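You operate a simulated robot arm through the tools that you are given. There is no shell and no other tool. Be economical: measure what you need, move in short steps, check, and stop when the job is done.

The job below is to be done with a simulated robot arm. You get a single attempt, and the scene is never put back.

JOB
Take the silver bush from the top of the blue table and put it on the large nut there.

The check looks at the end state, three seconds after you hand in, the way a careful person would. Anything else that was tipped, shoved, dropped, spilled or broken makes it a failure.

ROBOT AND FRAMES
A 6-joint arm with a two-finger parallel gripper, fixed in place. Base frame: the origin is at the foot of the arm, x ahead of it, y to its left, z up; the work surface is at about z = 850. Lengths are in mm, angles in degrees, forces in N, time in s.
With the tool pointing down near the work surface it reaches from about 240 to 640 mm from the base axis. Its first joint turns from -66.0 to 66.0 degrees. Payload 2.7 kg.
The TCP is the grasp point between the finger pads, 23 mm short of the fingertips. In the tool frame z runs along the fingers and y along their closing line. The gripper opens to 94 mm. The fingers are 38 mm wide and 10 mm thick; the gripper's body (54 by 96 mm) begins 39 mm behind the TCP.
Orientation is that of the tool frame in the base frame, as [roll, pitch, yaw] about the fixed x, y, z axes, in that order (R = Rz(yaw) Ry(pitch) Rx(roll)). With the fingers straight down and closing along the base's y, the tool's x points along the base's -x, its y along +y and its z along -z.

CONTROLS
- The arm moves only by the tool apply_moves. Its argument "plan" is a list of rows, each an object (a shift or turn left out is 0, a gripper value left out holds the last) with "xyz": the shift along the tool's x, y, z in mm, a list of three; "angular": the turn, a rotation vector about the tool's x, y, z in degrees, a list of three; "grip": the opening, from 0 (shut) to 1 (fully open). In form: [{"xyz": [tx, ty, tz], "angular": [rx, ry, rz], "grip": grip}, ...]. A call has 1 to 12 rows; each row shifts and turns the commanded pose from where the row before left it, along the tool's axes as they then stand. Rows are played at 5 a second. More than 50 mm and 8.6 degrees between two rows, or a gripper value outside its range, and nothing of the call is played. Where a pose cannot be reached the arm comes as near as it can. A force on the tool above 40 N (or 10 N above the force at the start of the call, whichever is more), or a blocked arm, ends the call early, and 0.2 s more pass. The fingers move at their own pace (about 45 mm/s each) and stop on an object; they squeeze with about 26 N. The grip force told is the motor's: it shows also when the fingers shut on nothing. Time passes only in rows, and 0.2 s behind the last, so rows that do not move let the fingers close. It gives the time, the measured TCP pose, the force on the tool (base axes), the opening and the grip force at its end, in the units of the frame above (readings bear some noise).
- Cameras (640 x 400 px; columns grow to the right, rows downward): "scene" is fixed at [78, -455.1, 1399.9]; the picture's right is [0.61, -0.79, 0.00], its down [-0.53, -0.41, -0.74] and it looks along [0.58, 0.45, -0.67] (base axes); focal length 367 px, centre (320, 200). "wrist" rides on the gripper at [-39, 0, -44] in the tool frame; the picture's right is [0.00, -1.00, 0.00], its down [0.97, 0.00, -0.24] and it looks along [0.24, 0.00, 0.97] (tool axes); focal length 218 px, centre (320, 200). There is no depth. A picture from a camera that has moved, and an enlarged one, comes with that camera's place and axes in the base frame and with its lens. The place of the scene camera against the robot may be out by one fixed shift of up to 18 mm in any direction.
- snapshot(camera): a new picture of that camera. No time passes.
- zoom(camera, box): a new picture of the part [left, top, right, bottom] of that camera's present view, enlarged. No time passes.
- sign_off(): hands the job in; it is judged then, once.

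Go step by step. Nothing tells you positions but the pictures and the camera data: compare them with the known pose of the tool, close in by small moves and look again before you grip or let go. The budget is 90 turns and 38 pictures, counting those below and the enlarged ones. Unless the task says otherwise, let go and move clear before handing in, and close with one line.

The tools are called by a JSON object that holds its "name" and its "arguments". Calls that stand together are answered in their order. apply_moves: Moves the arm, as the interface text tells. Its arguments: {"type":"object","properties":{"plan":{"type":"array"}},"required":["plan"]} The other tools are called the same way: snapshot (camera) takes a picture; zoom (camera, box) takes an enlarged picture of a part of a camera's view; sign_off () hands the job in.

At the start:

```text
t: 0.0
ee_pos: [380.7, -162.3, 1095.4]
orientation: [-180.0, 0.1, 180.0]
force: [-0.5, -0.7, -0.1]
grip_width: 93.9
grasp_force: 0.1
```

scene: 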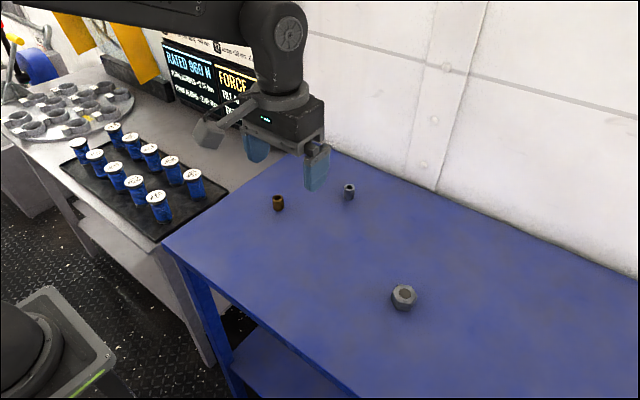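
wrist: 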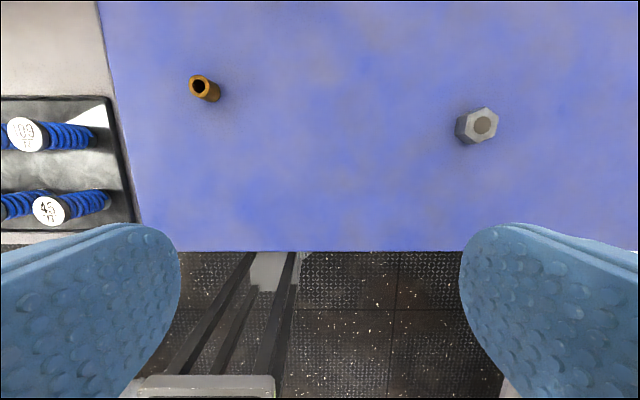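

I see a brass bush, a silver bush near (606,-127) and the large nut near (442,-360) on the blue table. I'll zoom in to look at them closely first.

{"name": "zoom", "arguments": {"camera": "scene", "box": [320, 170, 380, 208]}}

{"name": "zoom", "arguments": {"camera": "scene", "box": [370, 275, 434, 315]}}

{"name": "apply_moves", "arguments": {"plan": [{"xyz": [-40, 0, 0]}, {"xyz": [-40, 10, 0]}, {"xyz": [-40, 10, 0]}, {"xyz": [-30, 10, 0]}, {}, {}]}}

{"name": "snapshot", "arguments": {"camera": "wrist"}}

```text
10.53 times, centred on (350, 189) of scene
camera zoom: at [78.0, -455.1, 1399.9], right [0.61, -0.79, 0.0], down [-0.53, -0.41, -0.74], along [0.58, 0.45, -0.67], focal length 3858 px, centre (4, 316)
```

zoom: 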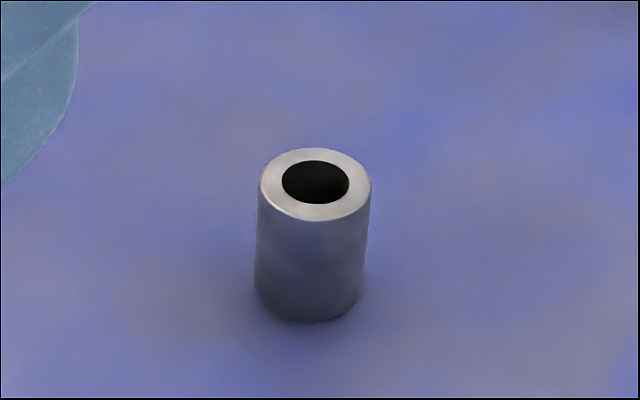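

```text
10.00 times, centred on (402, 295) of scene
camera zoom: at [78.0, -455.1, 1399.9], right [0.61, -0.79, 0.0], down [-0.53, -0.41, -0.74], along [0.58, 0.45, -0.67], focal length 3666 px, centre (-500, -750)
```

zoom: 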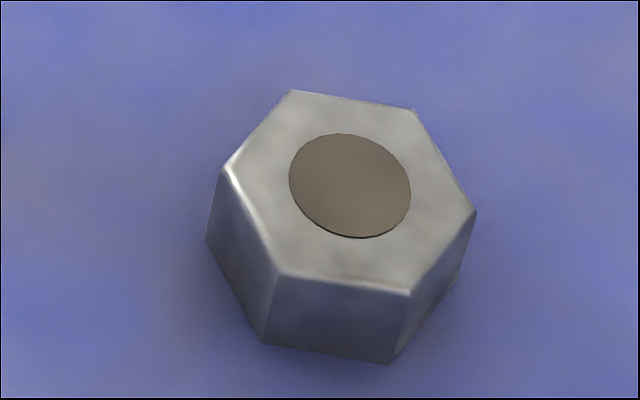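

```text
t: 1.4
ee_pos: [529.5, -130.7, 1094.9]
orientation: [179.9, 0.2, -179.9]
force: [0.7, 0.5, -0.3]
grip_width: 93.8
grasp_force: 0.0
```

```text
33 pictures are left
camera wrist: at [568.1, -131.6, 1137.6], right [0.0, -1.0, 0.0], down [-0.97, 0.0, 0.24], along [-0.24, 0.0, -0.97], focal length 218 px, centre (320, 200)
```

wrist: 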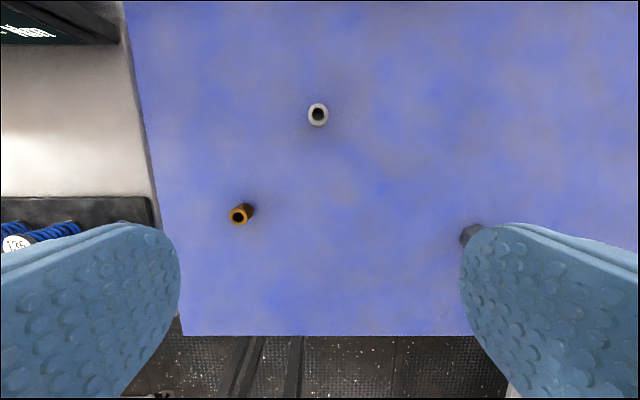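

Bush (about 23 mm wide, 30 mm tall) is at about (602,-129); the nut has a flat top about 18 mm high. I go above the bush and look again.

{"name": "apply_moves", "arguments": {"plan": [{"xyz": [-37, 1, 0]}, {"xyz": [-36, 0, 20]}, {"xyz": [0, 0, 40]}, {"xyz": [0, 0, 40]}, {"xyz": [0, 0, 40]}, {}, {}]}}

{"name": "snapshot", "arguments": {"camera": "wrist"}}

{"name": "snapshot", "arguments": {"camera": "scene"}}

```text
t: 3.0
ee_pos: [596.7, -131.7, 952.6]
orientation: [180.0, 0.1, -180.0]
force: [0.3, 0.3, 0.3]
grip_width: 93.9
grasp_force: 0.1
out of reach, approached as far as the arm can: row 2
```

```text
32 pictures are left
camera wrist: at [635.2, -131.3, 996.5], right [0.0, -1.0, 0.0], down [-0.97, 0.0, 0.24], along [-0.24, 0.0, -0.97], focal length 218 px, centre (320, 200)
```

wrist: 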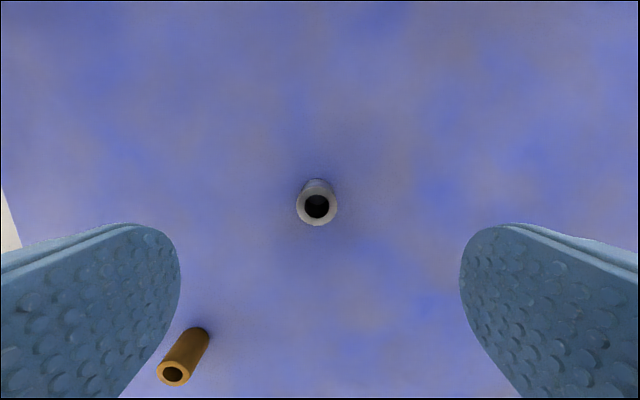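

```text
31 pictures are left
```

scene: 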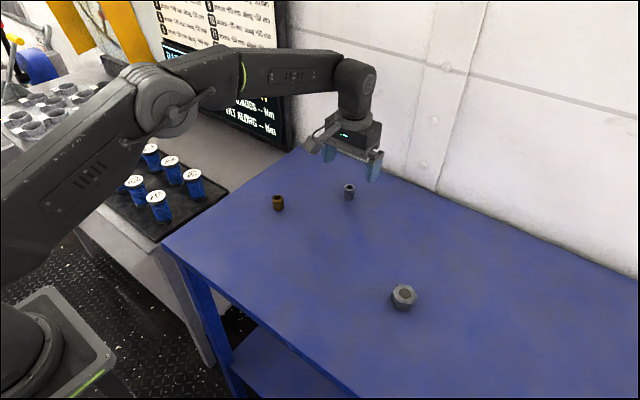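

Top of bush measures at (602.5,-129.5). I shift a little, descend partly, and recheck.

{"name": "apply_moves", "arguments": {"plan": [{"xyz": [-5, 2, 0]}, {"xyz": [0, 0, 25]}, {"xyz": [0, 0, 20]}, {}, {}]}}

{"name": "snapshot", "arguments": {"camera": "wrist"}}

```text
t: 4.2
ee_pos: [604.0, -128.6, 907.4]
orientation: [-179.9, 0.1, 180.0]
force: [0.1, -0.6, 0.4]
grip_width: 93.9
grasp_force: 0.0
```

```text
30 pictures are left
camera wrist: at [643.2, -128.0, 950.9], right [0.0, -1.0, 0.0], down [-0.97, 0.0, 0.24], along [-0.24, 0.0, -0.97], focal length 218 px, centre (320, 200)
```

wrist: 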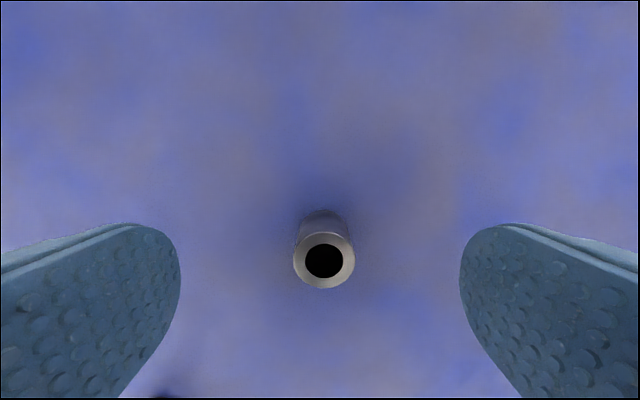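

The bush is centred between the fingers within about 1 mm. I lower 30 mm, then close.

{"name": "apply_moves", "arguments": {"plan": [{"xyz": [1, -0.5, 15]}, {"xyz": [0, 0, 15]}, {}, {}]}}

{"name": "snapshot", "arguments": {"camera": "wrist"}}

```text
t: 5.2
ee_pos: [604.6, -128.6, 878.8]
orientation: [180.0, 0.1, -179.9]
force: [0.2, 0.6, 0.4]
grip_width: 94.2
grasp_force: 0.1
```

```text
29 pictures are left
camera wrist: at [643.2, -128.2, 921.8], right [0.0, -1.0, 0.0], down [-0.97, 0.0, 0.24], along [-0.24, 0.0, -0.97], focal length 218 px, centre (320, 200)
```

wrist: 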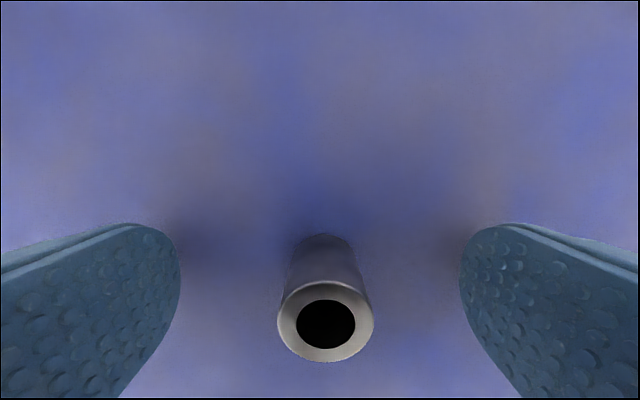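

Bush top is level with the TCP, off about 1 mm in y. I nudge it, lower 2 mm and close.

{"name": "apply_moves", "arguments": {"plan": [{"xyz": [1, -1, 2.5]}, {}, {"grip": 0.5}, {"grip": 0.2}, {"grip": 0.1}, {"grip": 0.1}, {"grip": 0.1}, {"grip": 0.1}, {"grip": 0.1}]}}

{"name": "snapshot", "arguments": {"camera": "wrist"}}

```text
t: 7.2
ee_pos: [603.4, -130.3, 876.1]
orientation: [179.9, 0.1, -179.9]
force: [-0.2, 0.7, 0.4]
grip_width: 22.1
grasp_force: 26.3
```

```text
28 pictures are left
camera wrist: at [641.7, -129.0, 919.8], right [0.0, -1.0, 0.0], down [-0.97, 0.0, 0.24], along [-0.24, 0.0, -0.97], focal length 218 px, centre (320, 200)
```

wrist: 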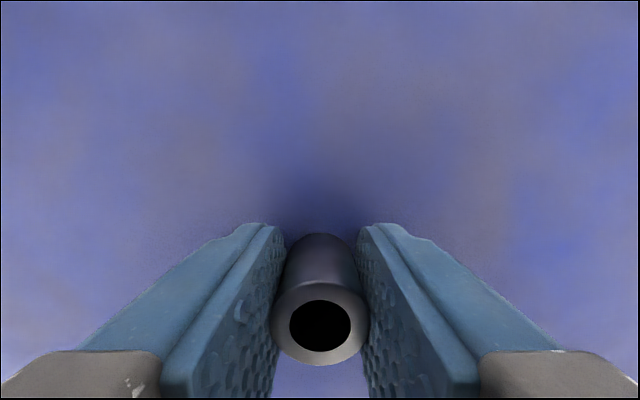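

Bush is gripped at 22 mm and upright. I lift it and travel toward the nut at about (443,-354), staying high.

{"name": "apply_moves", "arguments": {"plan": [{"xyz": [0, 0, -20]}, {"xyz": [0, 0, -30]}, {"xyz": [0, 0, -40]}, {"xyz": [20, -25, 0]}, {"xyz": [25, -30, 0]}, {"xyz": [25, -30, 0]}, {"xyz": [20, -30, 0]}, {"xyz": [20, -30, 0]}, {"xyz": [20, -30, 0]}, {}, {}]}}

{"name": "snapshot", "arguments": {"camera": "wrist"}}

```text
t: 9.6
ee_pos: [471.1, -304.6, 966.7]
orientation: [180.0, 0.1, -180.0]
force: [-0.2, -0.3, -0.9]
grip_width: 21.9
grasp_force: 26.1
```

```text
27 pictures are left
camera wrist: at [510.6, -304.2, 1009.7], right [0.0, -1.0, 0.0], down [-0.97, 0.0, 0.24], along [-0.24, 0.0, -0.97], focal length 218 px, centre (320, 200)
```

wrist: 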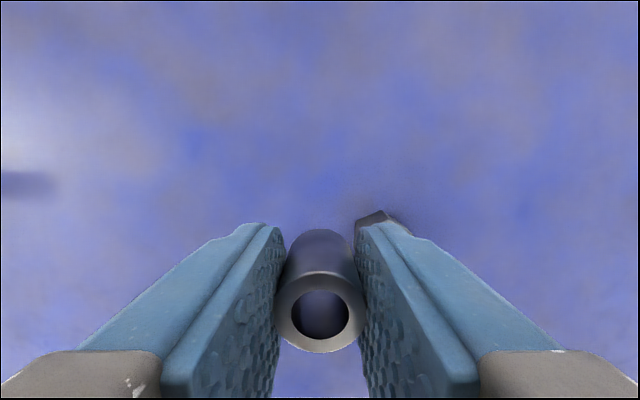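

The bush's look changed a little after the lift (a slight slip or tilt). I zoom from both cameras to check.

{"name": "zoom", "arguments": {"camera": "wrist", "box": [240, 210, 400, 310]}}

{"name": "zoom", "arguments": {"camera": "wrist", "box": [240, 260, 400, 360]}}

{"name": "zoom", "arguments": {"camera": "scene", "box": [336, 200, 464, 320]}}

```text
4.00 times, centred on (320, 260) of wrist
camera zoom: at [510.6, -304.2, 1009.7], right [0.0, -1.0, 0.0], down [-0.97, 0.0, 0.24], along [-0.24, 0.0, -0.97], focal length 873 px, centre (320, -40)
```

zoom: 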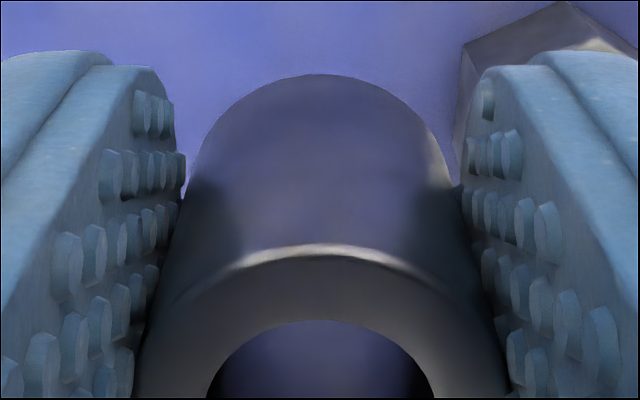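

```text
4.00 times, centred on (320, 310) of wrist
camera zoom: at [510.6, -304.2, 1009.7], right [0.0, -1.0, 0.0], down [-0.97, 0.0, 0.24], along [-0.24, 0.0, -0.97], focal length 873 px, centre (320, -240)
```

zoom: 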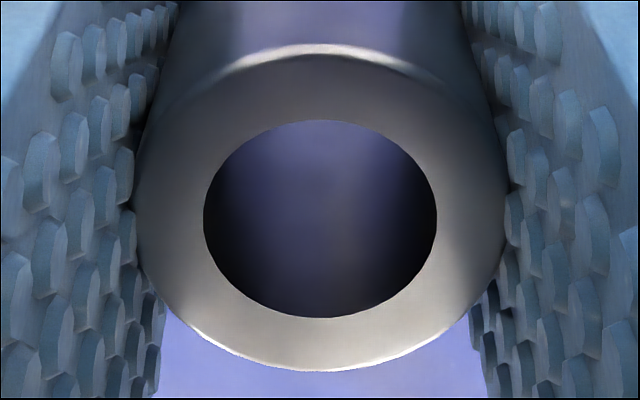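

```text
3.33 times, centred on (400, 260) of scene
camera zoom: at [78.0, -455.1, 1399.9], right [0.61, -0.79, 0.0], down [-0.53, -0.41, -0.74], along [0.58, 0.45, -0.67], focal length 1222 px, centre (53, 0)
```

zoom: 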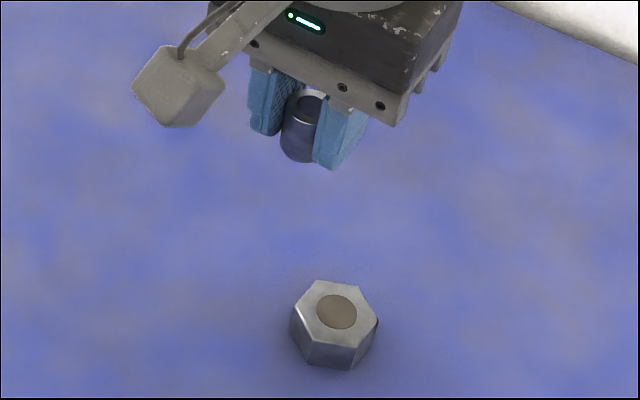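

The bush is upright but slipped down about 4 mm; bottom is now about 29 mm below the TCP. I move short of the nut to see it unobstructed with the wrist camera.

{"name": "apply_moves", "arguments": {"plan": [{"xyz": [30, -17, 0]}, {"xyz": [30, -17, 0]}, {"xyz": [25, -16, 0]}, {}, {}]}}

{"name": "snapshot", "arguments": {"camera": "wrist"}}

```text
t: 10.8
ee_pos: [388.9, -355.1, 966.8]
orientation: [-180.0, 0.2, 179.9]
force: [-0.7, -0.1, -0.9]
grip_width: 21.9
grasp_force: 26.0
```

```text
23 pictures are left
camera wrist: at [427.5, -354.8, 1009.9], right [0.0, -1.0, 0.0], down [-0.97, 0.0, 0.24], along [-0.24, 0.0, -0.97], focal length 218 px, centre (320, 200)
```

wrist: 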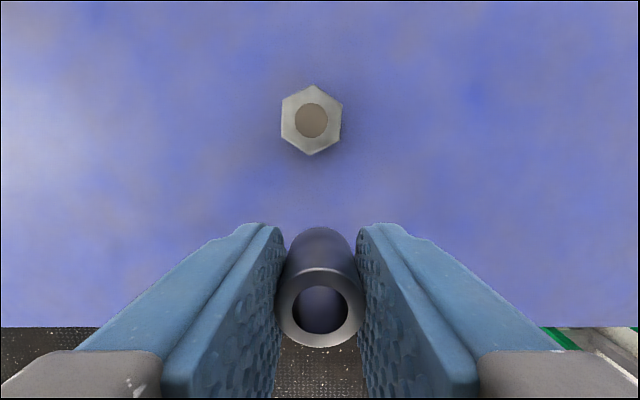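

The nut is in clear view. The bush may be slipping further, so I check it and the nut at higher zoom.

{"name": "zoom", "arguments": {"camera": "wrist", "box": [240, 260, 400, 360]}}

{"name": "zoom", "arguments": {"camera": "wrist", "box": [248, 75, 376, 155]}}

```text
4.00 times, centred on (320, 310) of wrist
camera zoom: at [427.5, -354.8, 1009.9], right [0.0, -1.0, 0.0], down [-0.97, 0.0, 0.24], along [-0.24, 0.0, -0.97], focal length 873 px, centre (320, -240)
```

zoom: 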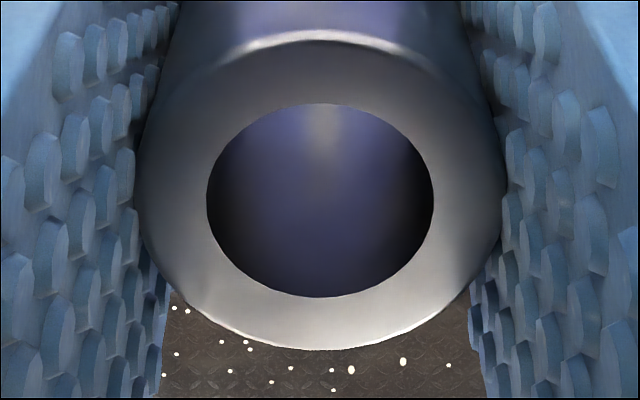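

```text
5.00 times, centred on (312, 115) of wrist
camera zoom: at [427.5, -354.8, 1009.9], right [0.0, -1.0, 0.0], down [-0.97, 0.0, 0.24], along [-0.24, 0.0, -0.97], focal length 1091 px, centre (360, 625)
```

zoom: 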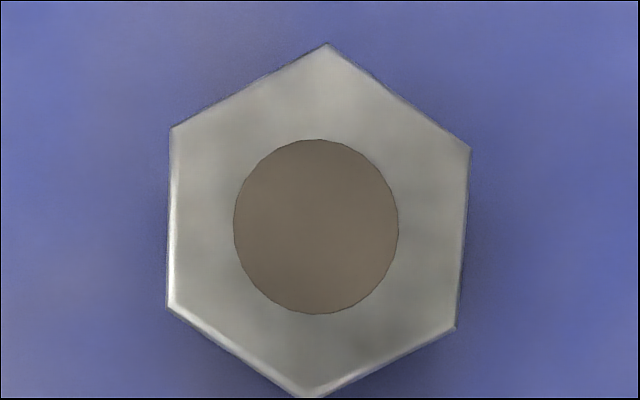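

Nut centre works out at (442.7,-349.4), top around 868–870. The bush creeps down slowly (~1 mm/s), so I go straight over the nut and partly down.

{"name": "apply_moves", "arguments": {"plan": [{"xyz": [-27, 2.7, 5]}, {"xyz": [-27.2, 2.7, 20]}, {"xyz": [0, 0, 20]}, {"xyz": [0, 0, 6]}, {}]}}

{"name": "zoom", "arguments": {"camera": "wrist", "box": [224, 180, 416, 300]}}

{"name": "zoom", "arguments": {"camera": "wrist", "box": [240, 260, 400, 360]}}

{"name": "zoom", "arguments": {"camera": "scene", "box": [360, 260, 440, 310]}}

```text
t: 12.0
ee_pos: [442.6, -350.4, 916.1]
orientation: [-180.0, 0.2, -179.9]
force: [-0.2, -0.7, -0.9]
grip_width: 22.0
grasp_force: 25.7
```

```text
3.33 times, centred on (320, 240) of wrist
camera zoom: at [481.1, -349.7, 959.6], right [0.0, -1.0, 0.0], down [-0.97, 0.0, 0.24], along [-0.24, 0.0, -0.97], focal length 728 px, centre (320, 67)
```

zoom: 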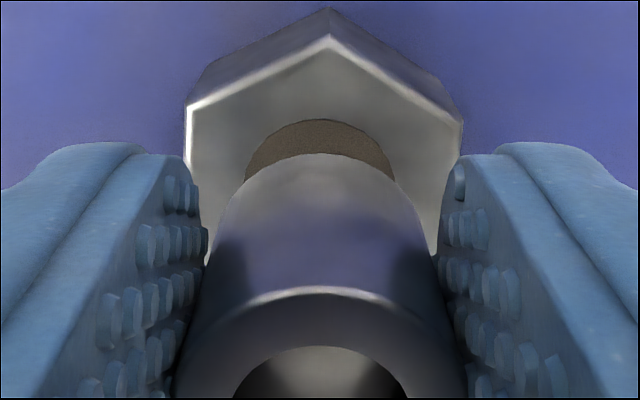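

```text
4.00 times, centred on (320, 310) of wrist
camera zoom: at [481.1, -349.7, 959.6], right [0.0, -1.0, 0.0], down [-0.97, 0.0, 0.24], along [-0.24, 0.0, -0.97], focal length 873 px, centre (320, -240)
```

zoom: 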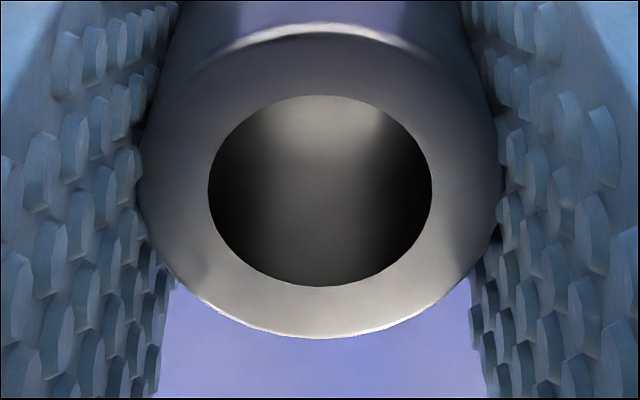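

```text
8.00 times, centred on (400, 285) of scene
camera zoom: at [78.0, -455.1, 1399.9], right [0.61, -0.79, 0.0], down [-0.53, -0.41, -0.74], along [0.58, 0.45, -0.67], focal length 2932 px, centre (-320, -480)
```

zoom: 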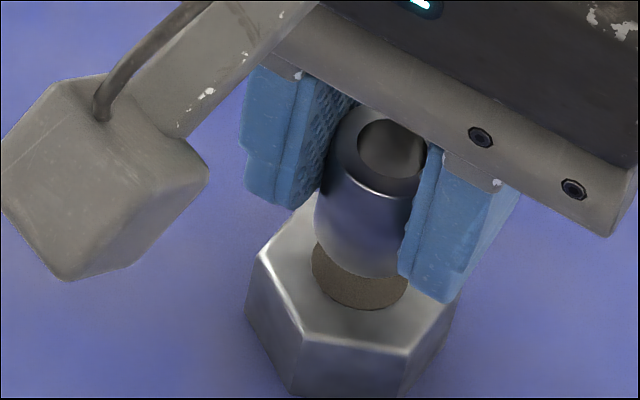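

Alignment over the nut is within about 1 mm, with a gap of roughly 15 mm. I descend 11 mm and look.

{"name": "apply_moves", "arguments": {"plan": [{"xyz": [0, 0, 6]}, {"xyz": [0, 0, 5]}]}}

{"name": "zoom", "arguments": {"camera": "wrist", "box": [224, 180, 416, 300]}}

{"name": "zoom", "arguments": {"camera": "scene", "box": [360, 260, 440, 310]}}

```text
t: 12.6
ee_pos: [443.0, -349.2, 905.6]
orientation: [180.0, 0.1, 180.0]
force: [-1.3, -1.0, 0.0]
grip_width: 22.0
grasp_force: 25.7
```

```text
3.33 times, centred on (320, 240) of wrist
camera zoom: at [481.4, -349.4, 947.6], right [0.0, -1.0, 0.0], down [-0.97, 0.0, 0.24], along [-0.24, 0.0, -0.97], focal length 728 px, centre (320, 67)
```

zoom: 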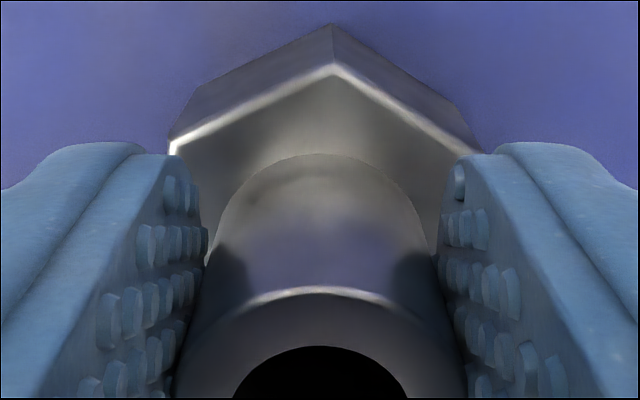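

```text
8.00 times, centred on (400, 285) of scene
camera zoom: at [78.0, -455.1, 1399.9], right [0.61, -0.79, 0.0], down [-0.53, -0.41, -0.74], along [0.58, 0.45, -0.67], focal length 2932 px, centre (-320, -480)
```

zoom: 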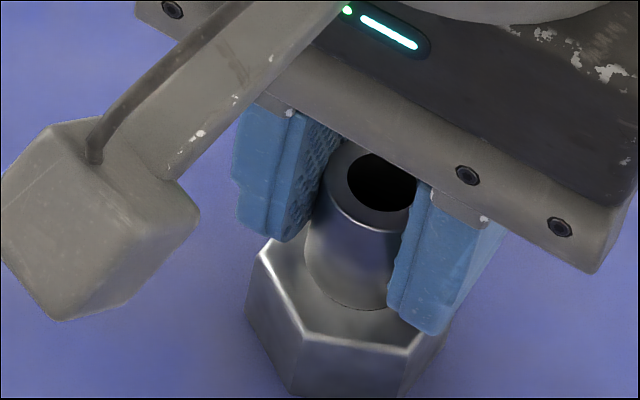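

The bush is now a hair above or touching the nut. I lower in 1 mm steps and watch the force.

{"name": "apply_moves", "arguments": {"plan": [{"xyz": [0, 0, 1]}, {}]}}

{"name": "zoom", "arguments": {"camera": "scene", "box": [384, 280, 432, 310]}}

```text
t: 13.2
ee_pos: [443.3, -349.2, 903.8]
orientation: [-179.9, 0.0, -180.0]
force: [-1.6, 0.0, 5.4]
grip_width: 22.0
grasp_force: 26.4
```

```text
13.33 times, centred on (408, 295) of scene
camera zoom: at [77.8, -455.0, 1399.9], right [0.61, -0.79, 0.0], down [-0.53, -0.41, -0.74], along [0.59, 0.45, -0.67], focal length 4888 px, centre (-853, -1067)
```

zoom: 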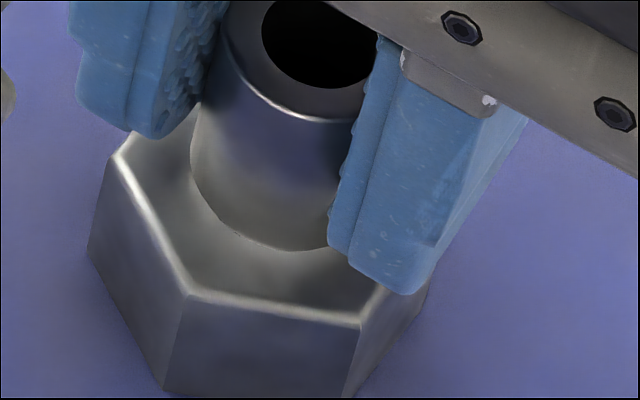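

Contact is felt (5 N up) and the bush sits on the nut, centred. I open the fingers, holding the pose.

{"name": "apply_moves", "arguments": {"plan": [{"grip": 0.26}, {"grip": 0.32}, {"grip": 0.45}, {"grip": 0.6}, {"grip": 0.6}, {"grip": 0.6}]}}

{"name": "snapshot", "arguments": {"camera": "wrist"}}

```text
t: 14.6
ee_pos: [443.9, -351.3, 903.9]
orientation: [-179.9, 0.1, 180.0]
force: [-0.1, -0.1, -0.3]
grip_width: 56.3
grasp_force: 0.1
```

```text
14 pictures are left
camera wrist: at [481.5, -349.5, 946.5], right [0.0, -1.0, 0.0], down [-0.97, 0.0, 0.24], along [-0.24, 0.0, -0.97], focal length 218 px, centre (320, 200)
```

wrist: 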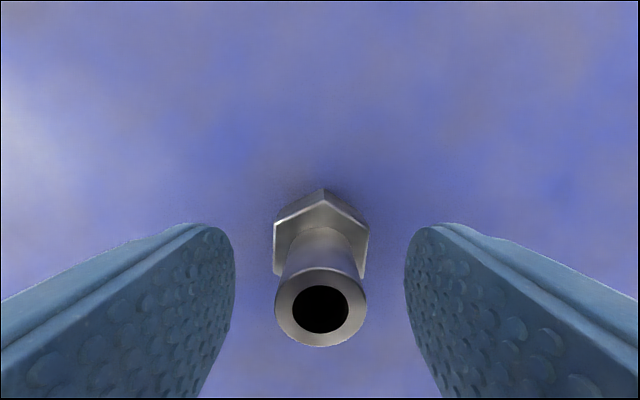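

The bush stands free on the nut. I rise straight up and check.

{"name": "apply_moves", "arguments": {"plan": [{"xyz": [0, 0, -10]}, {"xyz": [0, 0, -25]}, {"xyz": [0, 0, -40]}, {"xyz": [0, 0, -40]}, {"xyz": [40, 0, 0]}, {"xyz": [40, 0, 0]}, {}]}}

{"name": "snapshot", "arguments": {"camera": "scene"}}

{"name": "zoom", "arguments": {"camera": "scene", "box": [370, 260, 434, 315]}}

{"name": "snapshot", "arguments": {"camera": "wrist"}}

```text
t: 16.2
ee_pos: [363.0, -348.3, 1018.4]
orientation: [-179.9, 0.1, -179.9]
force: [0.0, 0.0, 0.0]
grip_width: 56.3
grasp_force: 0.0
```

```text
13 pictures are left
```

scene: 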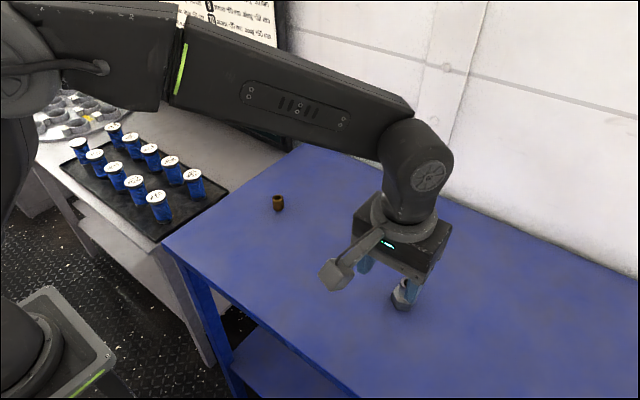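

```text
7.27 times, centred on (402, 288) of scene
camera zoom: at [77.9, -455.1, 1399.9], right [0.61, -0.79, 0.0], down [-0.53, -0.41, -0.74], along [0.58, 0.45, -0.67], focal length 2666 px, centre (-276, -436)
```

zoom: 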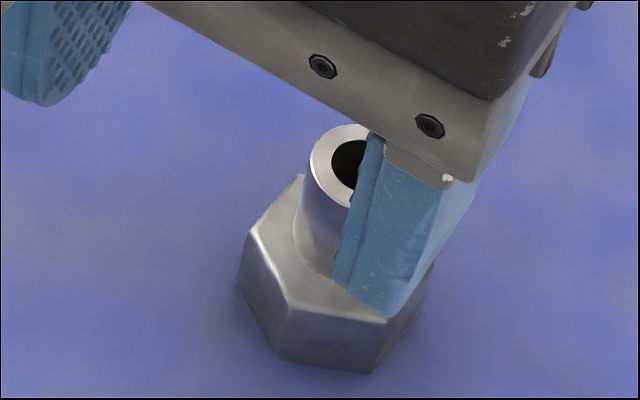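

```text
11 pictures are left
camera wrist: at [400.7, -347.8, 1060.9], right [0.0, -1.0, 0.0], down [-0.97, 0.0, 0.24], along [-0.24, 0.0, -0.97], focal length 218 px, centre (320, 200)
```

wrist: 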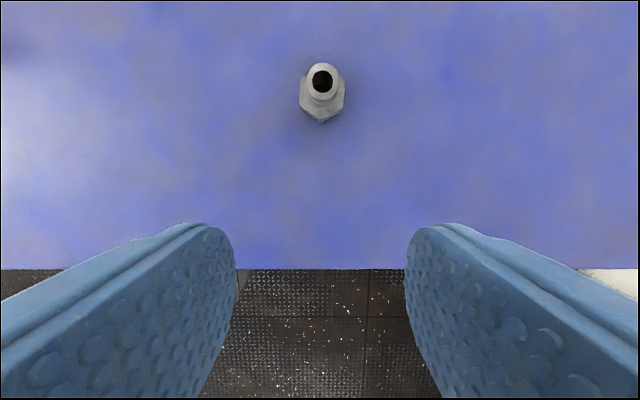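

The silver bush stands upright and centred on the nut, the arm is clear, and nothing else has moved. I hand in.

{"name": "sign_off", "arguments": {}}

```text
The job is handed in.
```

The silver bush is standing upright and centred on the large nut. The gripper is open and clear, nothing else was disturbed, and the job is handed in.
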